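You operate a simulated robot arm through the tools that you are given. There is no shell and no other tool.

Carry out the task below with a simulated robot arm. There is one attempt and no reset: what you move stays moved.

TASK
Purge the tinting machine: one shot from each plunger into the cup.
Fine: take the cup on the bench top; stand it in the blue tray and shut the machine's tray. Set down upright: clear cup.

The check looks at the end state, three seconds after you hand in, the way a careful person would. Anything else that was tipped, shoved, dropped, spilled or broken makes it a failure.

THE ROBOT
A 7-joint arm with a two-finger parallel gripper, fixed in place. Base frame: the origin is at the foot of the arm, x ahead of it, y to its left, z up; the work surface is at about z = 0.8. Readings come in m, rad, newtons and seconds.
Its first joint turns from -2.304 to 2.304 rad. Payload 3.91 kg.
Tool frame: the origin (TCP) lies between the finger pads and is the grasp point; the fingertips stand 0.03 m ahead of it; z points along the fingers, y is the line along which they close. Largest opening 0.11 m; finger width 0.02, thickness 0.01; the body of the gripper, 0.048 by 0.112 m, starts 0.055 m behind the TCP.
Orientation is told as [roll, pitch, yaw] about the base's x, y, z axes, in that order, counted from this pose: with the fingers straight down and closing along the base's y, the tool's x points along the base's -x, its y along +y and its z along -z.

THE INTERFACE
- The arm moves only by the tool nudge_tool. Its argument "targets" is one flat list of numbers, 7 for each row, row after row: the turn, a rotation vector about the tool's x, y, z in units of 5 degrees (1.0 is 5 degrees), then the shift along the tool's x, y, z in units of 30 mm (1.0 is 30 mm), then the finger opening in m, from 0 to 0.11. In form: [wx, wy, wz, dx, dy, dz, gripper, wx, wy, wz, dx, dy, dz, gripper, ...]. A call has 1 to 20 rows; each row shifts and turns the commanded pose from where the row before left it, along the tool's axes as they then stand. A call with a number of a shift or a turn outside -1 to 1 is refused whole. A row lasts 0.2 s, in which the tool goes at most 0.05 m and 0.15 rad; a call with a longer step from one row to the next is refused whole, and so is a gripper value outside its range. A pose out of reach is approached as far as the arm can. The call stops where the force on the tool passes 90 N (or 10 N more than at its start, if that is more) or the arm is blocked; 0.2 s more then pass. The fingers move at their own pace (about 0.108 m/s each) and stop on an object; they squeeze with about 35 N. The grip force told is the motor's: it shows also when the fingers shut on nothing. Time passes only in rows, and 0.2 s behind the last, so rows that do not move let the fingers close. The reply holds the time, the measured pose of the TCP, the force on the tool along the base axes, the opening and the grip force, in the units named above and with some noise, with the torque about the TCP (base axes, N m) and any sound that the robot's microphone picked up, and new pictures: "show" is both (left out), scene, wrist or none.
- Cameras (640 x 400 px; columns grow to the right, rows downward): "scene" is fixed at [0.3992, -0.4976, 1.7163]; the picture's right is [0.96, 0.29, 0.00], its down [0.13, -0.43, -0.89] and it looks along [-0.26, 0.85, -0.45] (base axes); focal length 317 px, centre (320, 200). "wrist" rides on the gripper at [0.072, 0.017, -0.103] in the tool frame; the picture's right is [-0.23, 0.97, 0.00], its down [-0.76, -0.18, -0.62] and it looks along [-0.61, -0.14, 0.78] (tool axes); focal length 222 px, centre (320, 200). There is no depth. A picture from a camera that has moved, and an enlarged one, comes with that camera's place and axes in the base frame and with its lens.
- close_up(camera, box): a new picture of the part [left, top, right, bottom] of that camera's present view, enlarged. It takes no simulated time.
- hand_in(): hands the job in; it is judged then, once.

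Places have to be worked out from the pictures, the camera data and where the tool is seen. Open the gripper and draw the arm clear of the work before you hand the job in, unless the task says otherwise.

The tools are called after "Request:" by a JSON object that holds its "name" and its "arguments". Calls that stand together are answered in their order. nudge_tool: Moves the arm, as the interface text tells. Its arguments: {"type":"object","properties":{"targets":{"type":"array"},"show":{"type":"string","enum":["both","scene","wrist","none"]}},"required":["targets"]} The other tools are called the same way: close_up (camera, box) takes an enlarged picture of a part of a camera's view; hand_in () hands the job in.

At the start:

```text
time: 0.0
ee_pos: [0.0337, 0.4486, 1.3676]
tool_rot: [0.002, 0.001, 0.001]
ft_force: [0.0, -0.3, 0.0]
wrist_torque: [-0.02, -0.03, 0.04]
gripper_width: 0.1099
gripper_force: 0.1
```

scene: 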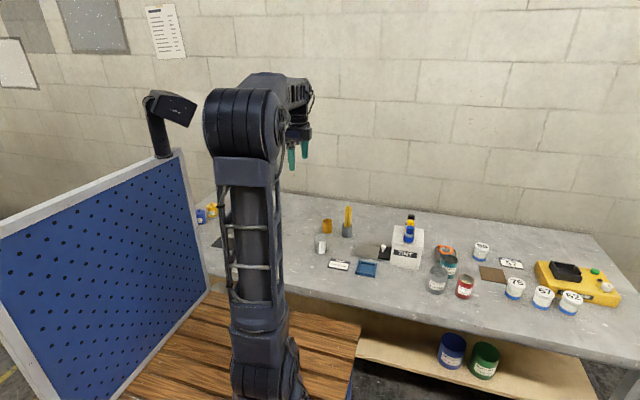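
wrist: 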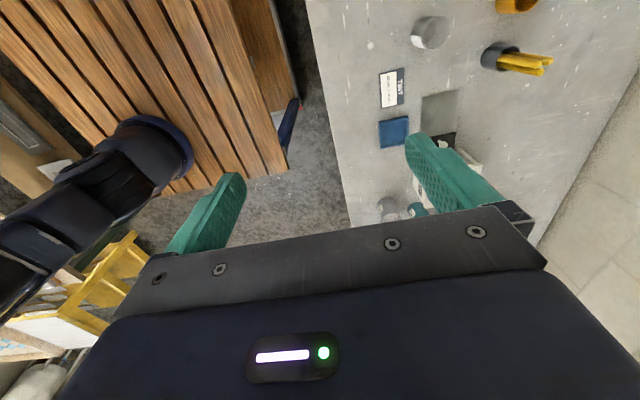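

I'll start by looking at enlarged views of the bench to identify the machine, tray, cup and plungers.

Request:
{"name": "close_up", "arguments": {"camera": "scene", "box": [300, 190, 460, 290]}}

Request:
{"name": "close_up", "arguments": {"camera": "scene", "box": [420, 220, 630, 330]}}

Request:
{"name": "close_up", "arguments": {"camera": "wrist", "box": [320, 0, 640, 230]}}

Request:
{"name": "close_up", "arguments": {"camera": "scene", "box": [370, 200, 450, 280]}}

```text
4.00 times, centred on (380, 240) of scene
camera zoom: at [0.3992, -0.4976, 1.7163], right [0.96, 0.29, 0.0], down [0.13, -0.43, -0.89], along [-0.26, 0.85, -0.45], focal length 1267 px, centre (80, 40)
```

zoom: 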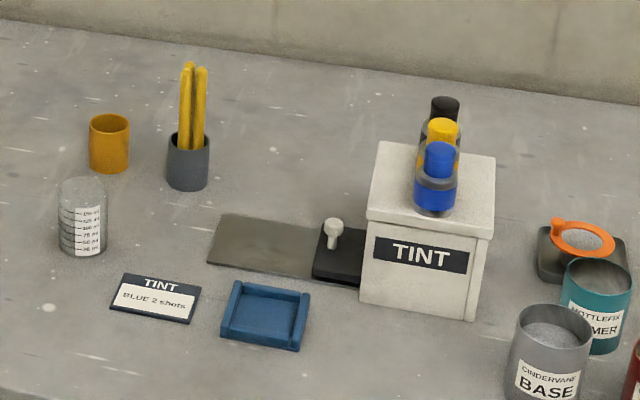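

```text
3.05 times, centred on (525, 275) of scene
camera zoom: at [0.3992, -0.4976, 1.7163], right [0.96, 0.29, 0.0], down [0.13, -0.43, -0.89], along [-0.26, 0.85, -0.45], focal length 965 px, centre (-305, -29)
```

zoom: 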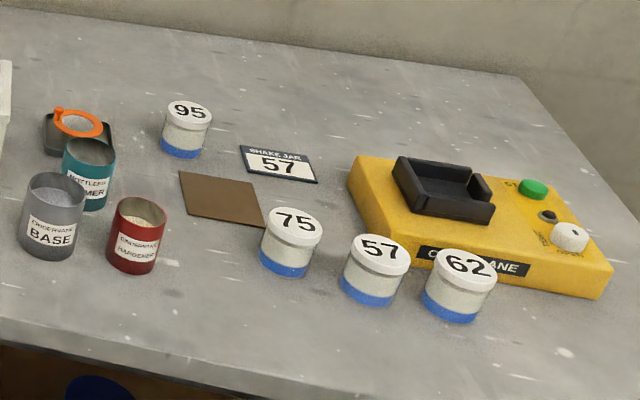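

```text
1.74 times, centred on (480, 115) of wrist
camera zoom: at [-0.0392, 0.4652, 1.4707], right [0.23, 0.97, 0.0], down [0.76, -0.18, 0.62], along [0.61, -0.14, -0.78], focal length 386 px, centre (42, 348)
```

zoom: 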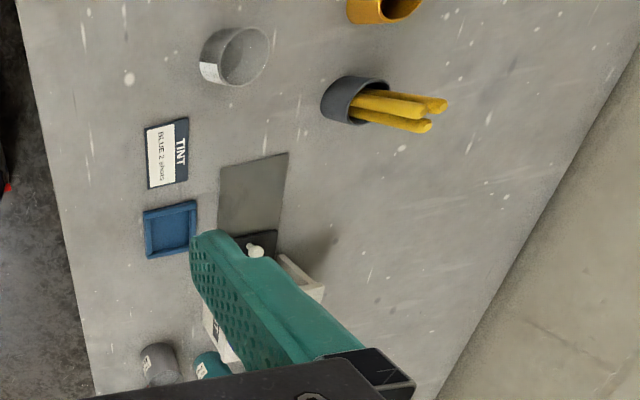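

```text
5.00 times, centred on (410, 240) of scene
camera zoom: at [0.3992, -0.4976, 1.7163], right [0.96, 0.29, 0.0], down [0.13, -0.43, -0.89], along [-0.26, 0.85, -0.45], focal length 1584 px, centre (-130, 0)
```

zoom: 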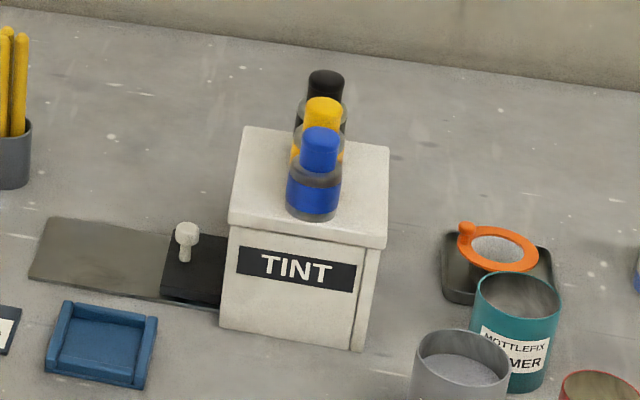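

The machine ("TINT") is at about x 0.37–0.49, y 0.70–0.86. Its tray slides out toward −x with a knob near (0.335, 0.777), the clear cup is near (0.03, 0.72) and the blue tray near (0.27, 0.64). I'll move above the tray area to look closer.

Request:
{"name": "nudge_tool", "arguments": {"targets": [0, 0, 0, -0.5, 0.7, 0.5, 0.11, 0, 0, 0, -0.5, 0.7, 0.5, 0.11, 0, 0, 0, -0.5, 0.7, 0.5, 0.11, 0, 0, 0, -0.5, 0.7, 0.5, 0.11, 0, 0, 0, -0.5, 0.7, 0.5, 0.11, 0, 0, 0, -0.5, 0.7, 0.5, 0.11, 0, 0, 0, -0.5, 0.7, 0.5, 0.11, 0, 0, 0, -0.5, 0.7, 0.5, 0.11, 0, 0, 0, -0.5, 0.7, 0.5, 0.11, 0, 0, 0, -0.5, 0.7, 0.5, 0.11]}}

```text
time: 2.2
ee_pos: [0.1838, 0.6579, 1.2183]
tool_rot: [0.001, 0.001, 0.002]
ft_force: [-0.2, -0.4, 0.1]
wrist_torque: [0.04, -0.02, -0.03]
gripper_width: 0.11
gripper_force: 0.0
camera wrist: at [0.1106, 0.6753, 1.3214], right [0.23, 0.97, 0.0], down [0.76, -0.18, 0.62], along [0.61, -0.14, -0.78], focal length 222 px, centre (320, 200)
```

scene: 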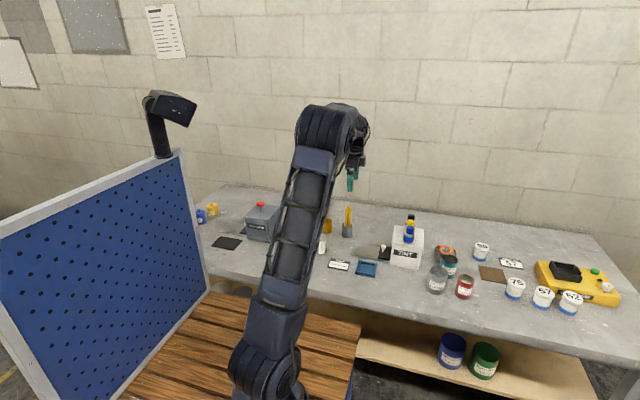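
wrist: 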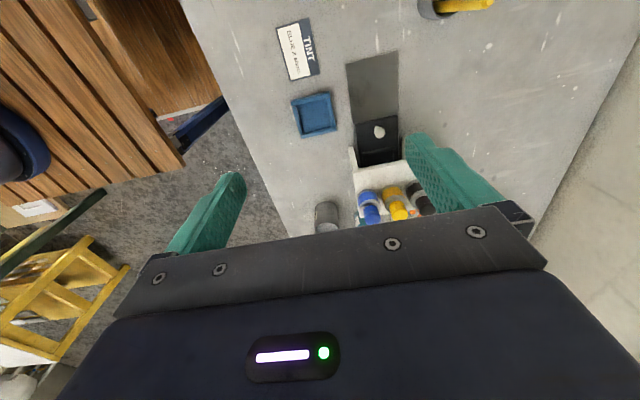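

The machine, tray and plungers are now in the wrist view. I'll enlarge that part.

Request:
{"name": "close_up", "arguments": {"camera": "wrist", "box": [270, 40, 450, 240]}}

Request:
{"name": "close_up", "arguments": {"camera": "scene", "box": [310, 205, 430, 285]}}

```text
2.00 times, centred on (360, 140) of wrist
camera zoom: at [0.1106, 0.6753, 1.3214], right [0.23, 0.97, 0.0], down [0.76, -0.18, 0.62], along [0.61, -0.14, -0.78], focal length 444 px, centre (240, 320)
```

zoom: 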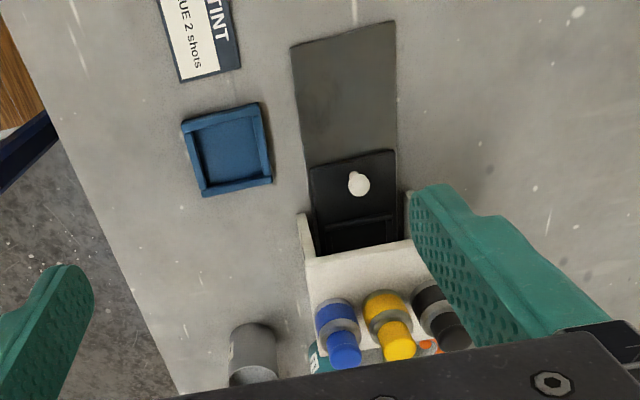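

```text
5.00 times, centred on (370, 245) of scene
camera zoom: at [0.3992, -0.4976, 1.7163], right [0.96, 0.29, 0.0], down [0.13, -0.43, -0.89], along [-0.26, 0.85, -0.45], focal length 1584 px, centre (70, -25)
```

zoom: 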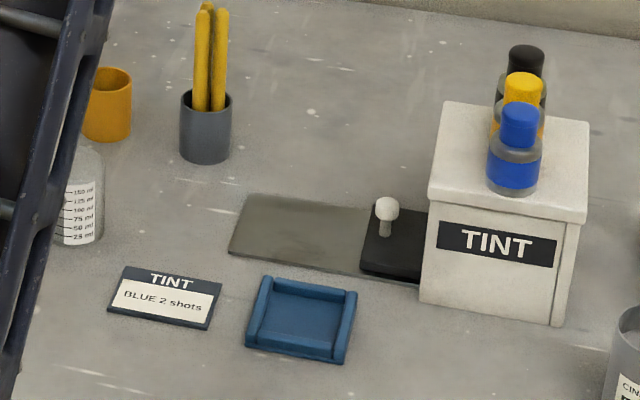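

The wrist geometry puts the tray knob at about (0.323, 0.757, z≈0.85), and the plungers at x≈0.427 with y≈0.71, 0.76 and 0.81. I'll move above the knob and look again before going down.

Request:
{"name": "nudge_tool", "arguments": {"targets": [0, 0, 0, -0.455, 0.33, 0.85, 0.11, 0, 0, 0, -0.455, 0.33, 0.85, 0.11, 0, 0, 0, -0.455, 0.33, 0.85, 0.11, 0, 0, 0, -0.455, 0.33, 0.85, 0.11, 0, 0, 0, -0.455, 0.33, 0.85, 0.11, 0, 0, 0, -0.455, 0.33, 0.85, 0.11, 0, 0, 0, -0.455, 0.33, 0.85, 0.11, 0, 0, 0, -0.455, 0.33, 0.85, 0.11, 0, 0, 0, -0.455, 0.33, 0.85, 0.11, 0, 0, 0, -0.455, 0.33, 0.85, 0.11]}}

```text
time: 4.4
ee_pos: [0.3203, 0.7561, 0.9643]
tool_rot: [0.001, 0.001, 0.002]
ft_force: [0.1, 0.9, 1.0]
wrist_torque: [0.04, 0.02, 0.02]
gripper_width: 0.1099
gripper_force: 0.2
camera wrist: at [0.2473, 0.7744, 1.067], right [0.23, 0.97, 0.0], down [0.76, -0.18, 0.62], along [0.61, -0.14, -0.78], focal length 222 px, centre (320, 200)
```

scene: 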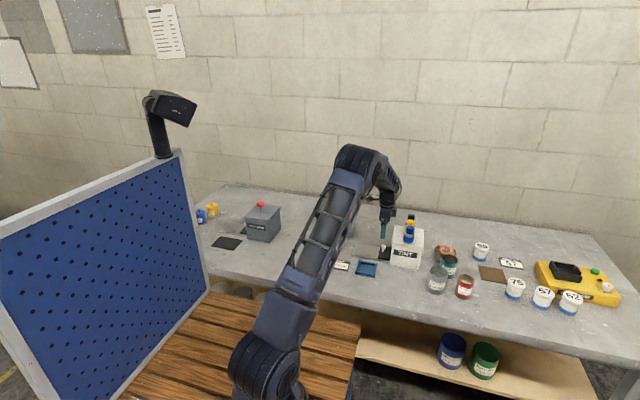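
wrist: 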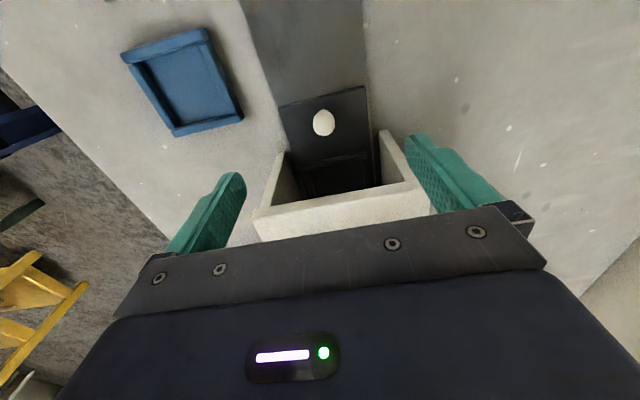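

The knob is confirmed near (0.326, 0.759, z≈0.842), directly below the fingers, and the gripper body clears the lid edge at x≈0.36. I'll go down and close on the knob.

Request:
{"name": "nudge_tool", "arguments": {"targets": [0, 0, 0, -0.05, 0.05, 0.95, 0.11, 0, 0, 0, -0.05, 0.05, 0.95, 0.11, 0, 0, 0, 0, 0, 0.95, 0.09, 0, 0, 0, 0, 0, 0.9, 0.07, 0, 0, 0, 0, 0, 0, 0.04, 0, 0, 0, 0, 0, 0, 0.01, 0, 0, 0, 0, 0, 0, 0.0, 0, 0, 0, 0, 0, 0, 0.0]}}

```text
time: 5.4
ee_pos: [0.3241, 0.765, 0.8718]
tool_rot: [0.019, -0.005, 0.0]
ft_force: [0.1, 5.3, 24.2]
wrist_torque: [-0.75, -0.93, 0.19]
gripper_width: 0.0398
gripper_force: 0.1
stopped in row 5: the force on the tool passed its limit at 124 N (the readings are from after the stop); the commanded pose is now the measured one
camera wrist: at [0.2512, 0.7803, 0.9742], right [0.23, 0.97, 0.02], down [0.76, -0.19, 0.62], along [0.61, -0.13, -0.78], focal length 222 px, centre (320, 200)
```

scene: 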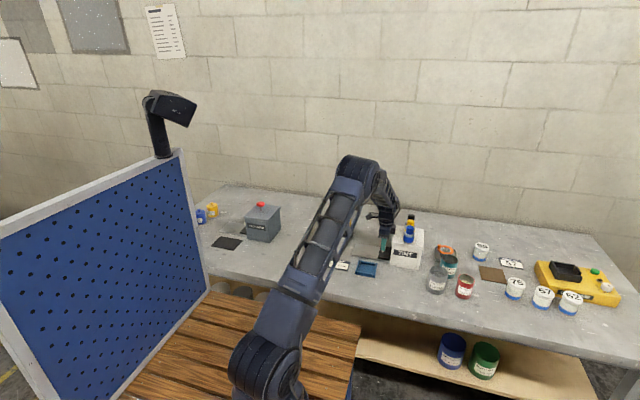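
wrist: 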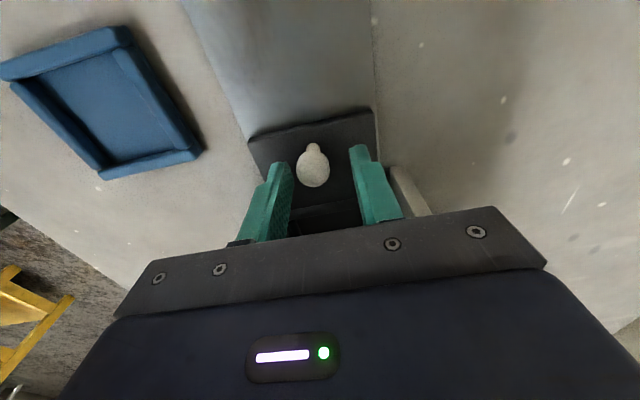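

The gripper body touched the lid's edge: the torque puts the contact about 4 cm to +x, at lid height z≈0.927. I'll back up and tilt the tool so its body leans away from the machine, then look.

Request:
{"name": "nudge_tool", "arguments": {"targets": [0, 0, 0, 0.2, 0, -0.9, 0.06, 0, 0, 0, 0.2, -0.1, -0.9, 0.06, 0.22, -0.9, 0, 0, -0.1, 0, 0.06, 0, -0.9, 0, 0, 0, 0, 0.06, 0, -0.9, 0, 0, 0, 0, 0.06, 0, -0.9, 0, 0, 0, 0, 0.06, 0, -0.9, 0, 0, 0, 0, 0.06, 0, 0, 0, 0, 0, 0, 0.06]}}

```text
time: 7.2
ee_pos: [0.3128, 0.7559, 0.9224]
tool_rot: [-0.008, -0.398, 0.0]
ft_force: [-0.7, 0.3, -0.4]
wrist_torque: [0.0, 0.03, 0.0]
gripper_width: 0.0597
gripper_force: 0.1
camera wrist: at [0.2056, 0.7749, 0.9891], right [0.21, 0.97, 0.08], down [0.46, -0.17, 0.87], along [0.86, -0.15, -0.49], focal length 222 px, centre (320, 200)
```

scene: 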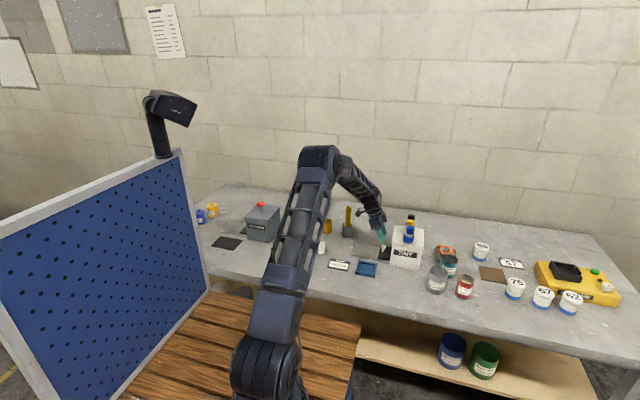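
wrist: 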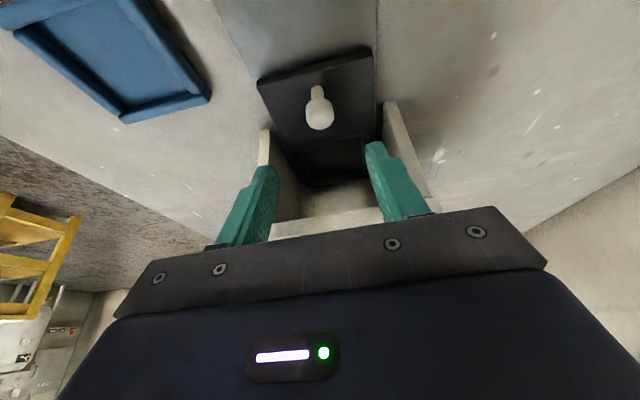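

The view now shows a clear path, with the knob still at (0.327, 0.759, 0.842). I'll lower the tilted fingers around it and close.

Request:
{"name": "nudge_tool", "arguments": {"targets": [0, 0, 0, 0.2, 0.05, 0.78, 0.06, 0, 0, 0, 0.21, 0.05, 0.78, 0.06, 0, 0, 0, 0.21, 0, 0.78, 0.06, 0, 0, 0, 0, 0, 0, 0.06, 0, 0, 0, 0, 0, 0, 0.03, 0, 0, 0, 0, 0, 0, 0.0, 0, 0, 0, 0, 0, 0, 0.0]}}

```text
time: 8.8
ee_pos: [0.3231, 0.7601, 0.8509]
tool_rot: [-0.008, -0.396, 0.002]
ft_force: [0.5, 21.1, -5.9]
wrist_torque: [0.23, 0.03, 0.09]
gripper_width: 0.0211
gripper_force: 44.7
camera wrist: at [0.2149, 0.7782, 0.9172], right [0.21, 0.97, 0.08], down [0.46, -0.17, 0.87], along [0.86, -0.14, -0.49], focal length 222 px, centre (320, 200)
```

scene: 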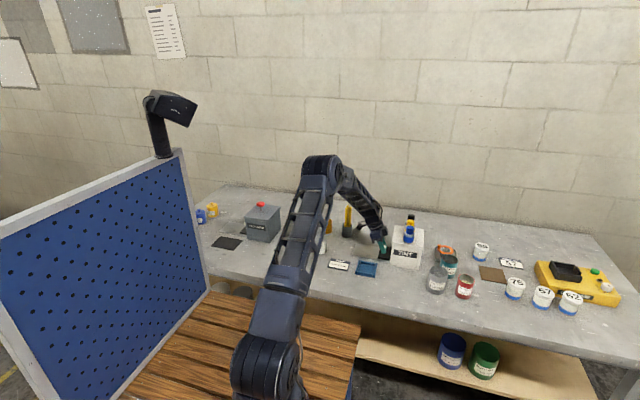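
wrist: 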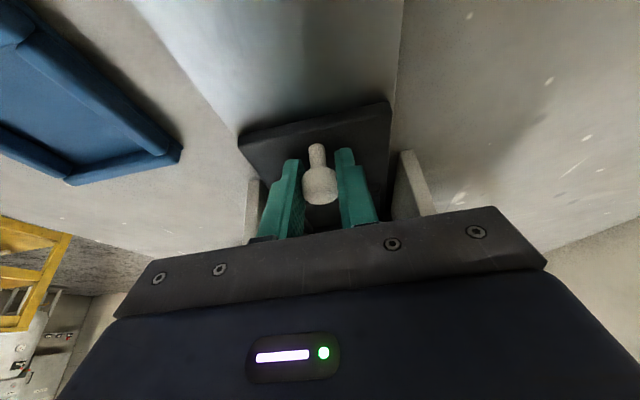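

The fingers hold the knob at 21 mm. I'll pull the tray straight out along −x, watching for resistance.

Request:
{"name": "nudge_tool", "arguments": {"targets": [0, 0, 0, 0.3, 0.04, -0.13, 0.0, 0, 0, 0, 0.46, 0, -0.195, 0.0, 0, 0, 0, 0.615, 0, -0.259, 0.0, 0, 0, 0, 0.615, 0, -0.259, 0.0, 0, 0, 0, 0.615, 0, -0.259, 0.0, 0, 0, 0, 0.615, 0, -0.259, 0.0]}}

```text
time: 10.2
ee_pos: [0.2176, 0.7603, 0.8497]
tool_rot: [-0.011, -0.396, 0.003]
ft_force: [0.2, 4.5, -6.4]
wrist_torque: [0.02, 0.17, 0.34]
gripper_width: 0.0213
gripper_force: 44.9
camera wrist: at [0.1103, 0.7783, 0.9171], right [0.21, 0.97, 0.08], down [0.46, -0.17, 0.87], along [0.86, -0.15, -0.49], focal length 222 px, centre (320, 200)
```

scene: 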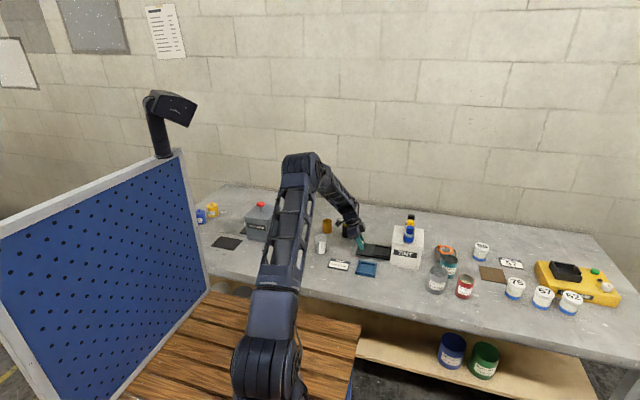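
wrist: 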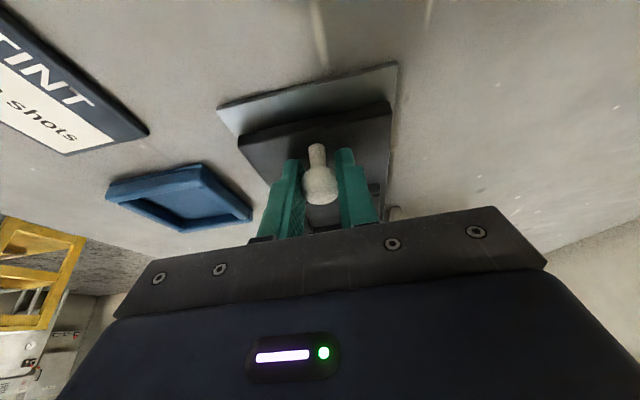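

The tray slides freely and is out by about 0.105 m. I'll pull a little further to find its stop.

Request:
{"name": "nudge_tool", "arguments": {"targets": [0, 0, 0, 0.3, 0, -0.13, 0.0, 0, 0, 0, 0.3, 0, -0.13, 0.0, 0, 0, 0, 0.15, 0, -0.065, 0.0, 0, 0, 0, 0, 0, 0, 0.0]}}

Request:
{"name": "close_up", "arguments": {"camera": "scene", "box": [320, 205, 440, 285]}}

```text
time: 11.2
ee_pos: [0.1965, 0.7607, 0.8507]
tool_rot: [-0.011, -0.397, 0.0]
ft_force: [30.5, 1.8, -18.6]
wrist_torque: [0.04, -0.52, -0.05]
gripper_width: 0.0212
gripper_force: 44.7
camera wrist: at [0.0897, 0.7788, 0.917], right [0.21, 0.97, 0.08], down [0.46, -0.17, 0.87], along [0.86, -0.15, -0.48], focal length 222 px, centre (320, 200)
```

scene: 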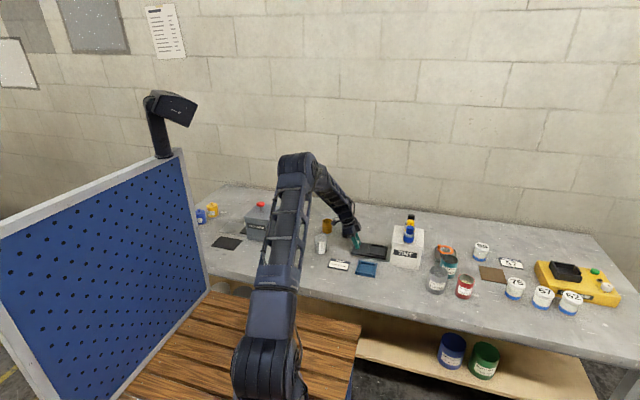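
wrist: 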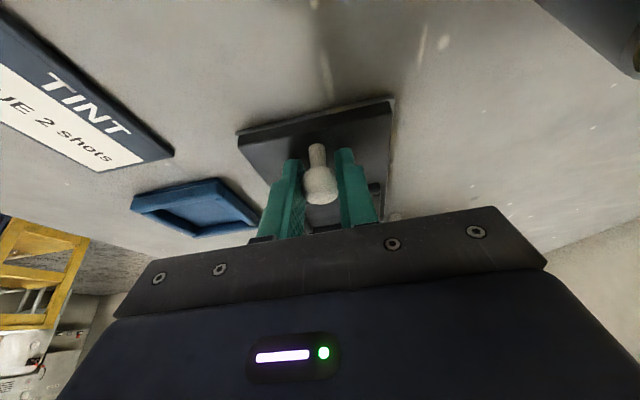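

```text
5.00 times, centred on (380, 245) of scene
camera zoom: at [0.3992, -0.4976, 1.7163], right [0.96, 0.29, 0.0], down [0.13, -0.43, -0.89], along [-0.26, 0.85, -0.45], focal length 1584 px, centre (20, -25)
```

zoom: 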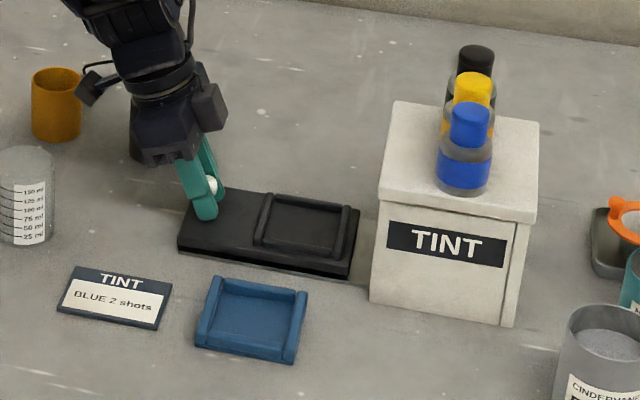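

The tray hit its stop at about 0.127 m of travel, and it has a square pocket behind the knob. I'll release the knob, lift clear and straighten the tool to look down on the tray and cup.

Request:
{"name": "nudge_tool", "arguments": {"targets": [0, 0, 0, 0, 0, 0, 0.03, 0, 0, 0, 0, 0, 0, 0.06, 0, 0, 0, 0, 0, -0.5, 0.06, 0, 0, 0, 0, 0, -0.9, 0.07, 0, 0, 0, 0, 0, -0.9, 0.08, 0, 0.9, 0, 0, 0, -0.9, 0.1, 0, 0.9, 0, 0, 0, -0.9, 0.11, 0, 0.9, 0, 0, 0, -0.9, 0.11, 0, 0.9, 0, 0, 0, -0.9, 0.11, 0, 0.95, 0, 0, 0, -0.9, 0.11, 0, 0, 0, 0, 0, 0, 0.11]}}

```text
time: 13.6
ee_pos: [0.1343, 0.7623, 1.0448]
tool_rot: [-0.007, 0.002, 0.0]
ft_force: [0.2, 0.9, 0.0]
wrist_torque: [-0.02, 0.02, 0.0]
gripper_width: 0.1101
gripper_force: 0.1
camera wrist: at [0.0621, 0.7804, 1.1484], right [0.23, 0.97, -0.01], down [0.76, -0.17, 0.62], along [0.61, -0.15, -0.78], focal length 222 px, centre (320, 200)
```

scene: 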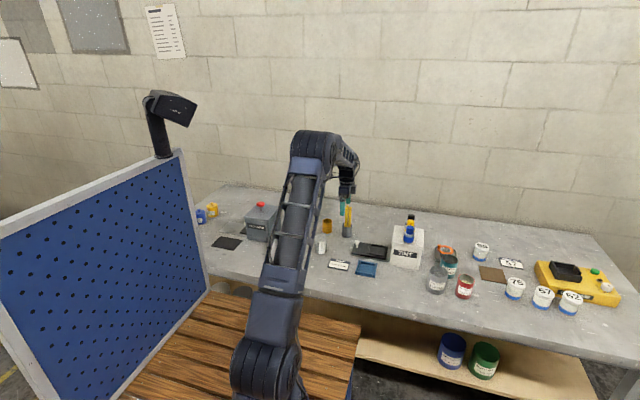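
wrist: 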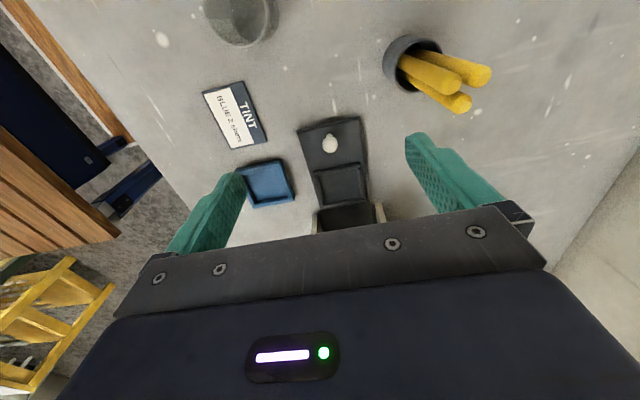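

Next I need a view of the cup, so I'll move left (−x) at this height.

Request:
{"name": "nudge_tool", "arguments": {"targets": [0, 0, 0, 0.9, -0.25, 0, 0.11, 0, 0, 0, 0.9, -0.25, 0, 0.11, 0, 0, 0, 0.9, -0.25, 0, 0.11, 0, 0, 0, 0.9, -0.25, 0, 0.11, 0, 0, 0, 0.9, -0.25, 0, 0.11, 0, 0, 0, 0.9, -0.25, 0, 0.11, 0, 0, 0, 0.9, -0.25, 0, 0.11]}}

Request:
{"name": "close_up", "arguments": {"camera": "wrist", "box": [200, 30, 420, 200]}}

```text
time: 15.2
ee_pos: [-0.0544, 0.71, 1.0458]
tool_rot: [-0.006, 0.001, -0.003]
ft_force: [0.9, 0.7, -0.7]
wrist_torque: [-0.02, 0.01, -0.01]
gripper_width: 0.11
gripper_force: 0.1
camera wrist: at [-0.1268, 0.7283, 1.1485], right [0.23, 0.97, -0.01], down [0.76, -0.17, 0.62], along [0.61, -0.15, -0.78], focal length 222 px, centre (320, 200)
```

scene: 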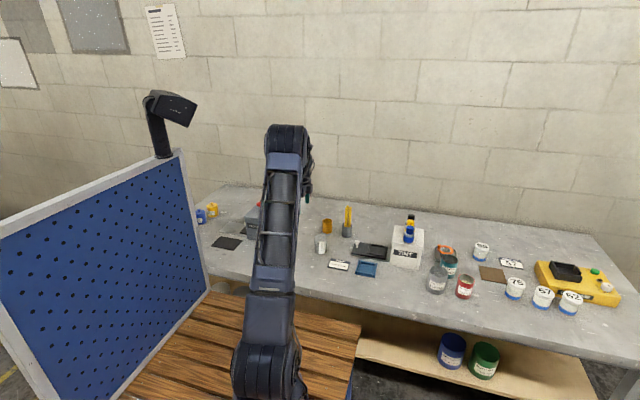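
wrist: 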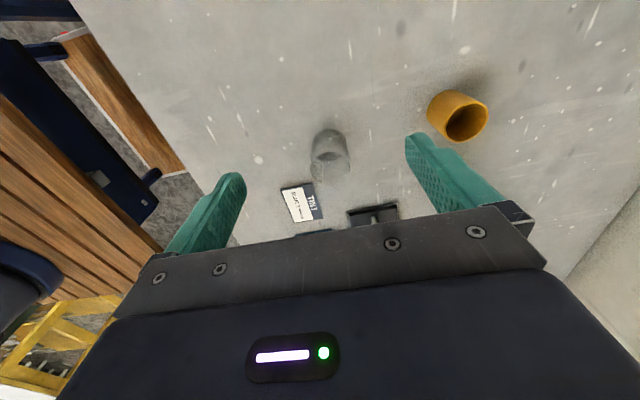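

```text
2.35 times, centred on (310, 115) of wrist
camera zoom: at [-0.1268, 0.7283, 1.1485], right [0.23, 0.97, -0.01], down [0.76, -0.17, 0.62], along [0.61, -0.15, -0.78], focal length 523 px, centre (344, 400)
```

zoom: 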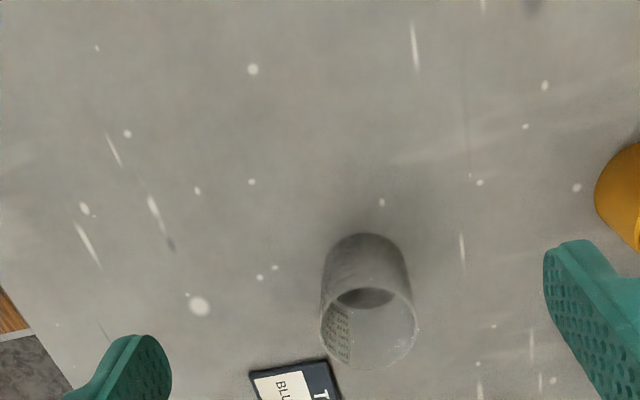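

The cup's rim and base both resolve to about (0.034, 0.704), about 0.06 m in diameter with its rim near z≈0.877. I'll move above it and verify.

Request:
{"name": "nudge_tool", "arguments": {"targets": [-0.07, 0, 0, -0.74, -0.05, 0, 0.11, 0, 0, 0, -0.74, -0.05, 0, 0.11, 0, 0, 0, -0.74, -0.05, 0.3, 0.11, 0, 0, 0, -0.74, -0.05, 0.9, 0.11, 0, 0, 0, 0, 0, 0.9, 0.11, 0, 0, 0, 0, 0, 0.9, 0.11, 0, 0, 0, 0, 0, 0, 0.11]}}

Request:
{"name": "close_up", "arguments": {"camera": "wrist", "box": [200, 50, 440, 230]}}

```text
time: 16.8
ee_pos: [0.0347, 0.7033, 0.9552]
tool_rot: [-0.002, -0.001, 0.0]
ft_force: [-0.1, 0.3, 0.0]
wrist_torque: [0.0, 0.0, -0.01]
gripper_width: 0.11
gripper_force: 0.0
camera wrist: at [-0.0381, 0.7207, 1.0582], right [0.23, 0.97, 0.0], down [0.76, -0.18, 0.62], along [0.61, -0.14, -0.78], focal length 222 px, centre (320, 200)
```

scene: 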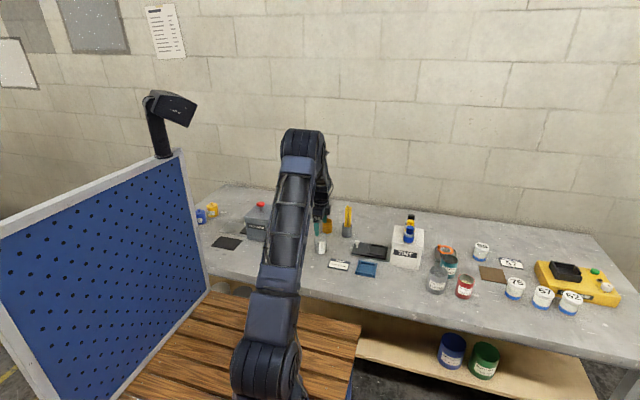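
wrist: 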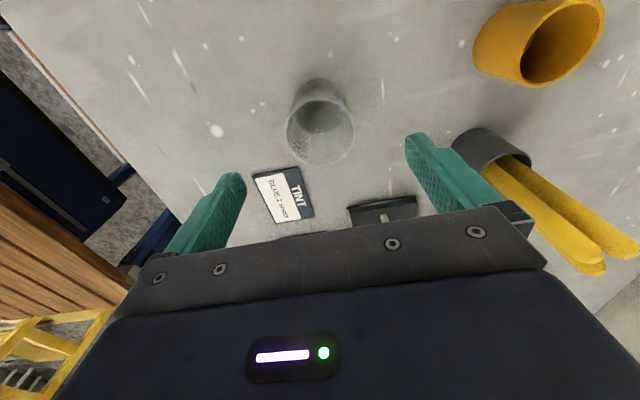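

```text
2.22 times, centred on (320, 140) of wrist
camera zoom: at [-0.0381, 0.7207, 1.0582], right [0.23, 0.97, 0.0], down [0.76, -0.18, 0.62], along [0.61, -0.14, -0.78], focal length 494 px, centre (320, 333)
```

zoom: 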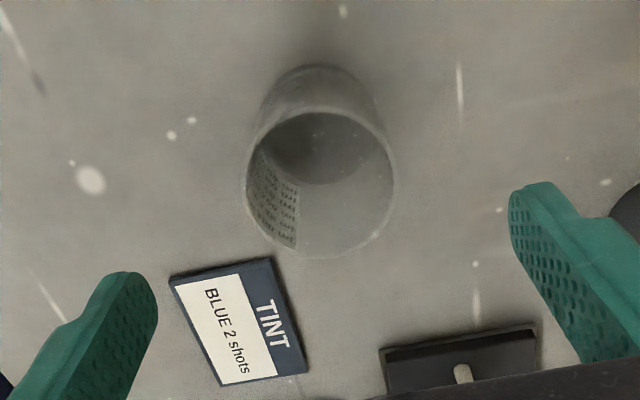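

The fingers straddle the cup (rim centre ≈ (0.033, 0.704)). I'll lower to z≈0.86 so the tips will later clear the tray rims, then close.

Request:
{"name": "nudge_tool", "arguments": {"targets": [0, 0, 0, 0.03, 0.03, 0.8, 0.11, 0, 0, 0, 0, 0, 0.8, 0.11, 0, 0, 0, 0, 0, 0.8, 0.11, 0, 0, 0, 0, 0, 0.75, 0.11, 0, 0, 0, 0, 0, 0, 0.11, 0, 0, 0, 0, 0, 0, 0.08, 0, 0, 0, 0, 0, 0, 0.05, 0, 0, 0, 0, 0, 0, 0.04, 0, 0, 0, 0, 0, 0, 0.04]}}

```text
time: 18.8
ee_pos: [0.034, 0.7039, 0.8609]
tool_rot: [-0.001, 0.001, -0.001]
ft_force: [-0.5, 0.0, -0.8]
wrist_torque: [-0.05, -0.01, 0.0]
gripper_width: 0.0587
gripper_force: 34.9
camera wrist: at [-0.039, 0.7219, 0.9641], right [0.23, 0.97, 0.0], down [0.76, -0.18, 0.62], along [0.61, -0.14, -0.78], focal length 222 px, centre (320, 200)
```

scene: 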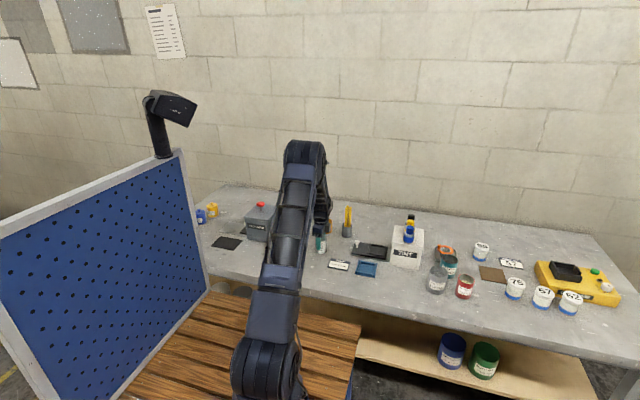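
wrist: 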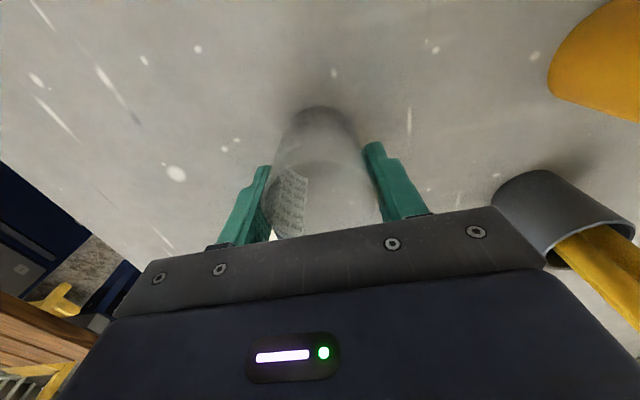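

The cup is held at 58.7 mm. I'll lift it straight up, then carry it above the tray pocket near (0.301, 0.760).

Request:
{"name": "nudge_tool", "arguments": {"targets": [0, 0, 0, 0, 0, -0.5, 0.04, 0, 0, 0, 0, 0, -0.9, 0.04, 0, 0, 0, 0, 0, -0.9, 0.04, 0, 0, 0, 0, 0, -0.9, 0.04, 0, 0, 0, -0.5, 0.1, -0.5, 0.04, 0, 0, 0, -0.89, 0.187, 0, 0.04, 0, 0, 0, -0.89, 0.187, 0, 0.04, 0, 0, 0, -0.89, 0.187, 0, 0.04, 0, 0, 0, -0.89, 0.187, 0, 0.04, 0, 0, 0, -0.89, 0.187, 0, 0.04, 0, 0, 0, -0.89, 0.187, 0, 0.04, 0, 0, 0, -0.89, 0.187, 0, 0.04, 0, 0, 0, -0.89, 0.187, 0, 0.04, 0, 0, 0, -0.89, 0.187, 0, 0.04, 0, 0, 0, -0.35, 0.08, 0, 0.04, 0, 0, 0, 0, 0, 0, 0.04]}}

Request:
{"name": "close_up", "arguments": {"camera": "scene", "box": [320, 190, 440, 280]}}

```text
time: 22.2
ee_pos: [0.2997, 0.76, 0.9721]
tool_rot: [-0.001, 0.0, 0.0]
ft_force: [-0.5, -0.1, -0.9]
wrist_torque: [-0.06, 0.02, 0.0]
gripper_width: 0.0585
gripper_force: 34.9
camera wrist: at [0.2265, 0.777, 1.0746], right [0.23, 0.97, 0.0], down [0.76, -0.18, 0.62], along [0.61, -0.14, -0.78], focal length 222 px, centre (320, 200)
```

scene: 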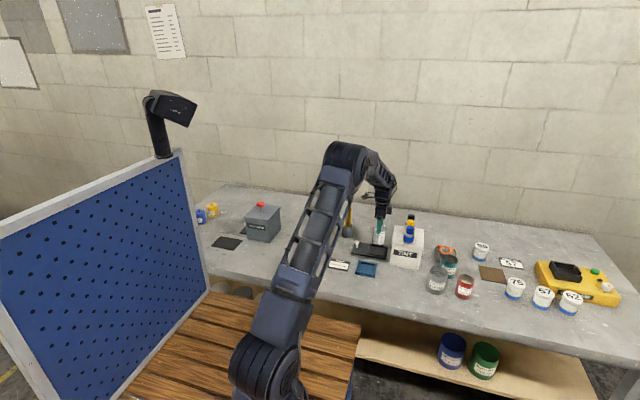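
wrist: 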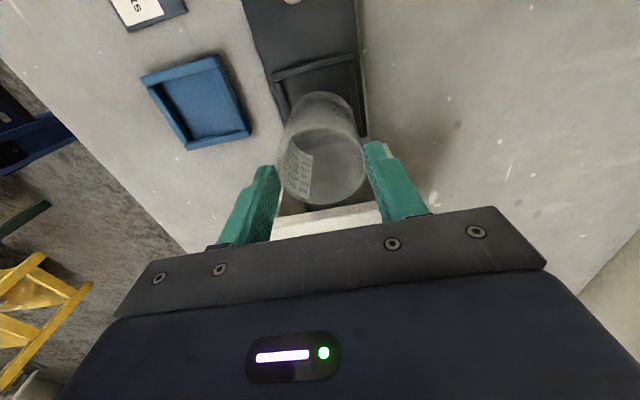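

```text
4.44 times, centred on (380, 235) of scene
camera zoom: at [0.3992, -0.4976, 1.7163], right [0.96, 0.29, 0.0], down [0.13, -0.43, -0.89], along [-0.26, 0.85, -0.45], focal length 1408 px, centre (53, 44)
```

zoom: 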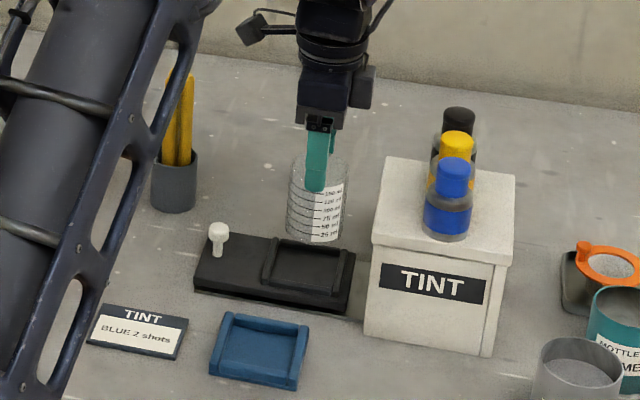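

The cup hangs right over the pocket (pocket centre ≈ (0.300, 0.761)). I'll lower it most of the way, then approach the floor in small steps.

Request:
{"name": "nudge_tool", "arguments": {"targets": [0, 0, 0, 0, 0.03, 0.8, 0.04, 0, 0, 0, 0, 0, 0.8, 0.04, 0, 0, 0, 0, 0, 0.8, 0.04, 0, 0, 0, 0, 0, 0.5, 0.04, 0, 0, 0, 0, 0, 0, 0.04]}}

Request:
{"name": "close_up", "arguments": {"camera": "scene", "box": [340, 210, 430, 275]}}

```text
time: 23.3
ee_pos: [0.3, 0.7645, 0.8992]
tool_rot: [0.018, -0.003, -0.001]
ft_force: [0.0, -8.0, 25.8]
wrist_torque: [0.02, -0.28, 0.0]
gripper_width: 0.0596
gripper_force: 34.8
stopped in row 5: the force on the tool passed its limit at 112 N (the readings are from after the stop); the commanded pose is now the measured one
camera wrist: at [0.2275, 0.781, 1.0028], right [0.23, 0.97, 0.02], down [0.76, -0.19, 0.62], along [0.61, -0.13, -0.78], focal length 222 px, centre (320, 200)
```

scene: 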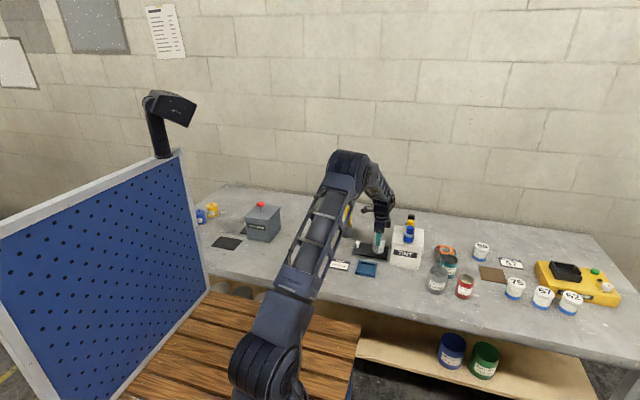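
wrist: 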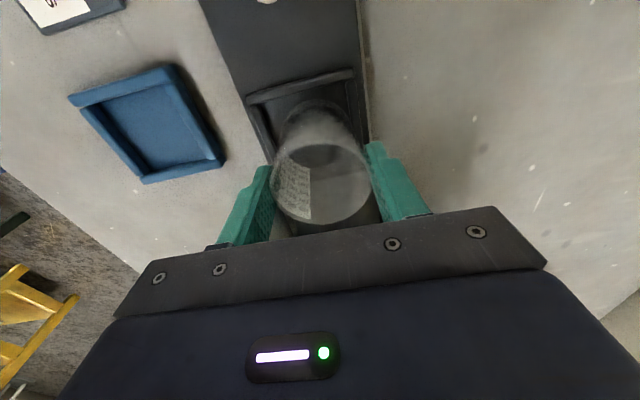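

```text
6.15 times, centred on (385, 242) of scene
camera zoom: at [0.3992, -0.4976, 1.7163], right [0.96, 0.29, 0.0], down [0.13, -0.43, -0.89], along [-0.26, 0.85, -0.45], focal length 1949 px, centre (-80, -62)
```

zoom: 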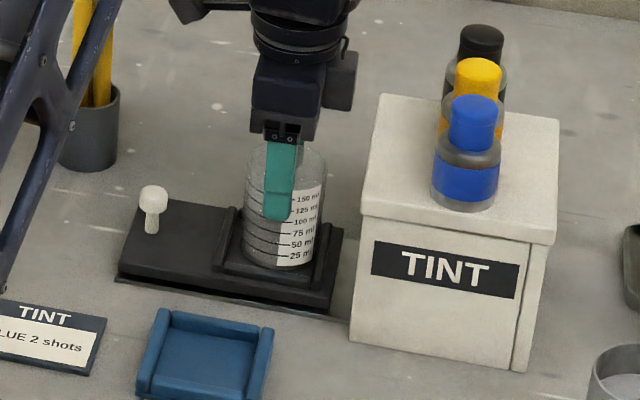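

The descent stopped early with an upward force; the cup's bottom may be on a pocket rim. I'll look closely before doing anything else.

Request:
{"name": "close_up", "arguments": {"camera": "wrist", "box": [220, 50, 420, 240]}}

Request:
{"name": "close_up", "arguments": {"camera": "scene", "box": [355, 225, 400, 265]}}

```text
2.11 times, centred on (320, 145) of wrist
camera zoom: at [0.2275, 0.781, 1.0028], right [0.23, 0.97, 0.02], down [0.76, -0.19, 0.62], along [0.61, -0.13, -0.78], focal length 468 px, centre (320, 316)
```

zoom: 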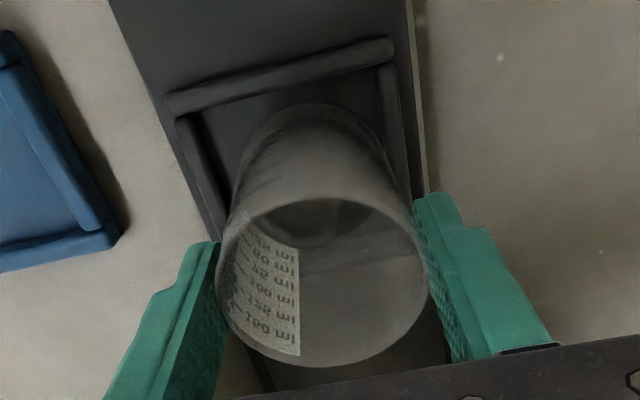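

```text
10.00 times, centred on (378, 245) of scene
camera zoom: at [0.3992, -0.4976, 1.7163], right [0.96, 0.29, 0.0], down [0.13, -0.43, -0.89], along [-0.26, 0.85, -0.45], focal length 3168 px, centre (-255, -250)
```

zoom: 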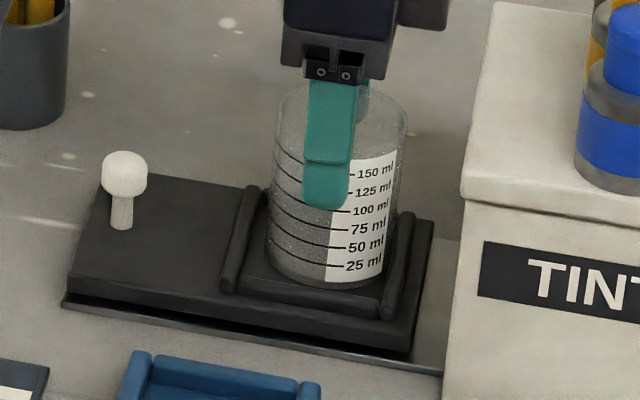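

The images show the cup slid down about 2–3 cm in the grip during the carry, so its base is already on the pocket floor (rim z≈0.895) and the tool was pressing on it. I'll undo the small roll and +y offset, ease the load, and release.

Request:
{"name": "nudge_tool", "arguments": {"targets": [0.2, 0, 0, 0, -0.1, -0.05, 0.04, 0, 0, 0, 0, 0, 0, 0.04]}}

Request:
{"name": "close_up", "arguments": {"camera": "wrist", "box": [220, 50, 420, 240]}}

Request:
{"name": "close_up", "arguments": {"camera": "scene", "box": [355, 225, 400, 265]}}

```text
time: 23.9
ee_pos: [0.3001, 0.7615, 0.9002]
tool_rot: [0.001, -0.003, -0.001]
ft_force: [-0.8, 8.8, 31.0]
wrist_torque: [1.07, -0.24, 0.06]
gripper_width: 0.0584
gripper_force: 34.8
camera wrist: at [0.2272, 0.7801, 1.003], right [0.23, 0.97, 0.0], down [0.76, -0.18, 0.63], along [0.61, -0.14, -0.78], focal length 222 px, centre (320, 200)
```

scene: 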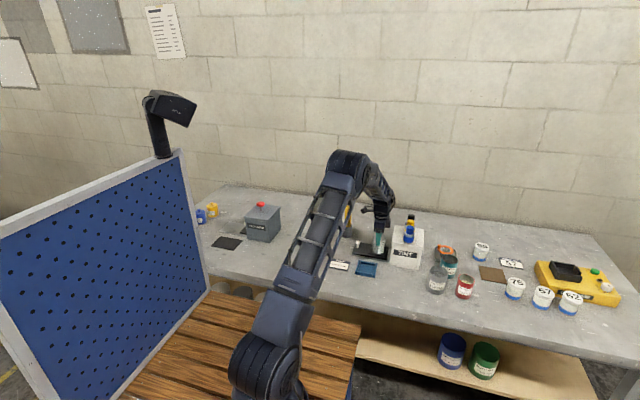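
wrist: 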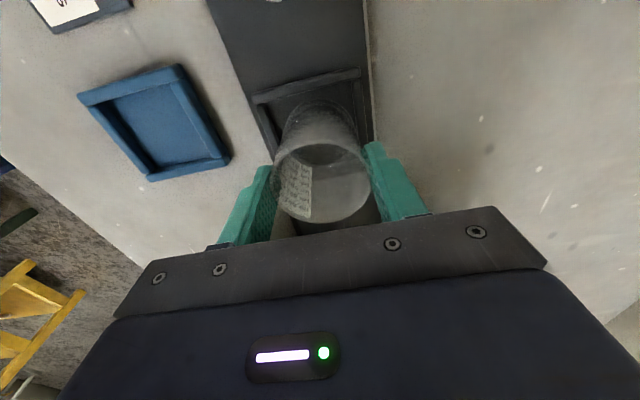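

```text
2.11 times, centred on (320, 145) of wrist
camera zoom: at [0.2272, 0.7801, 1.003], right [0.23, 0.97, 0.0], down [0.76, -0.18, 0.63], along [0.61, -0.14, -0.78], focal length 468 px, centre (320, 316)
```

zoom: 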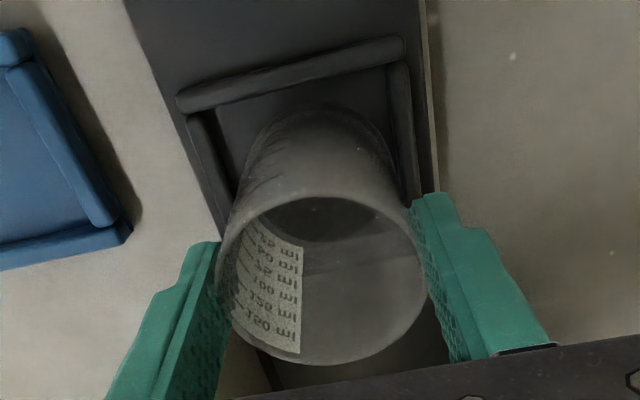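

```text
10.00 times, centred on (378, 245) of scene
camera zoom: at [0.3992, -0.4976, 1.7163], right [0.96, 0.29, 0.0], down [0.13, -0.43, -0.89], along [-0.26, 0.85, -0.45], focal length 3168 px, centre (-255, -250)
```

zoom: 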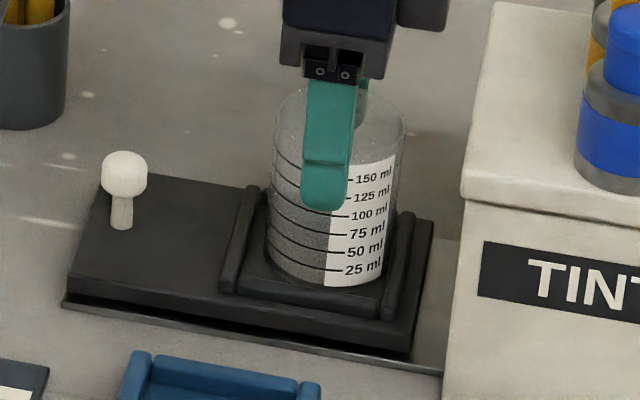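

The cup looks well seated inside the pocket. I'll ease up another 2 mm to shed the remaining load, then open the fingers.

Request:
{"name": "nudge_tool", "arguments": {"targets": [0, 0, 0, 0, 0, -0.06, 0.04, 0, 0, 0, 0, 0, 0, 0.04], "show": "none"}}

```text
time: 24.5
ee_pos: [0.3009, 0.7625, 0.8995]
tool_rot: [-0.003, -0.001, -0.002]
ft_force: [-0.4, 5.6, 23.6]
wrist_torque: [0.77, 0.2, -0.02]
gripper_width: 0.0583
gripper_force: 35.0
```

A modest load remains and the cup can't tip while its base is in the pocket, so I'll open the fingers.

Request:
{"name": "nudge_tool", "arguments": {"targets": [0, 0, 0, 0, 0, -0.05, 0.05, 0, 0, 0, 0, 0, 0, 0.065, 0, 0, 0, 0, 0, 0, 0.09, 0, 0, 0, 0, 0, 0, 0.11]}}

Request:
{"name": "close_up", "arguments": {"camera": "wrist", "box": [220, 50, 420, 240]}}

Request:
{"name": "close_up", "arguments": {"camera": "scene", "box": [355, 225, 400, 265]}}

```text
time: 25.5
ee_pos: [0.3012, 0.7621, 0.9006]
tool_rot: [-0.002, -0.002, 0.0]
ft_force: [-0.4, -0.3, 0.1]
wrist_torque: [0.04, 0.02, 0.02]
gripper_width: 0.1099
gripper_force: 0.0
camera wrist: at [0.2276, 0.7799, 1.0038], right [0.23, 0.97, 0.0], down [0.76, -0.18, 0.63], along [0.61, -0.15, -0.78], focal length 222 px, centre (320, 200)
```

scene: 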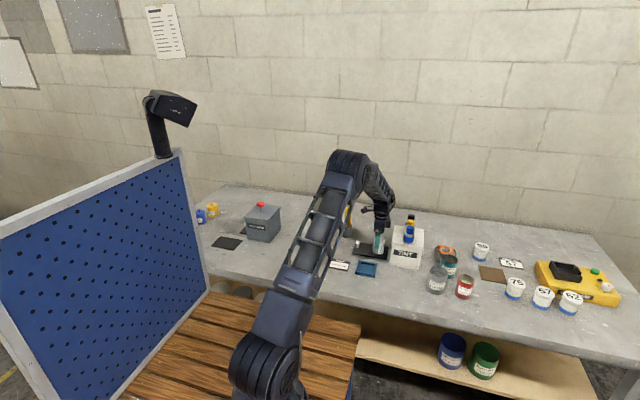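
wrist: 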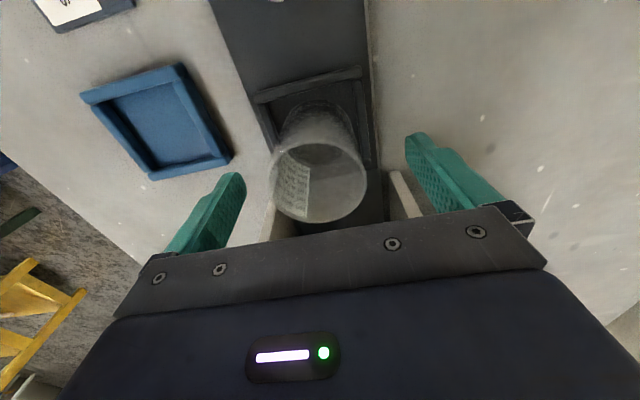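

```text
2.11 times, centred on (320, 145) of wrist
camera zoom: at [0.2276, 0.7799, 1.0038], right [0.23, 0.97, 0.0], down [0.76, -0.18, 0.63], along [0.61, -0.15, -0.78], focal length 468 px, centre (320, 316)
```

zoom: 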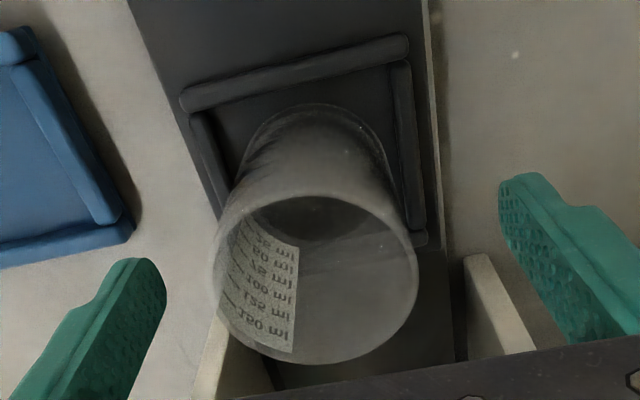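

```text
10.00 times, centred on (378, 245) of scene
camera zoom: at [0.3992, -0.4976, 1.7163], right [0.96, 0.29, 0.0], down [0.13, -0.43, -0.89], along [-0.26, 0.85, -0.45], focal length 3168 px, centre (-255, -250)
```

zoom: 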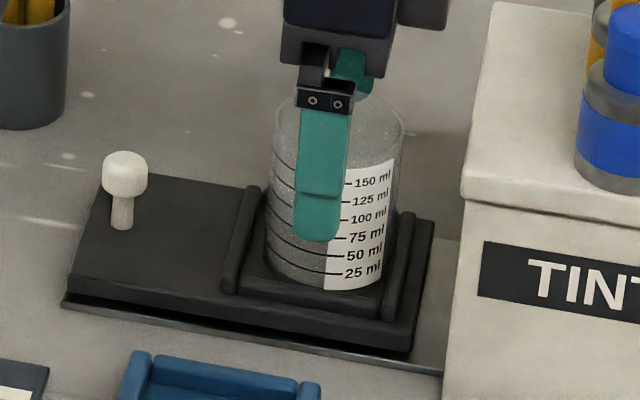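

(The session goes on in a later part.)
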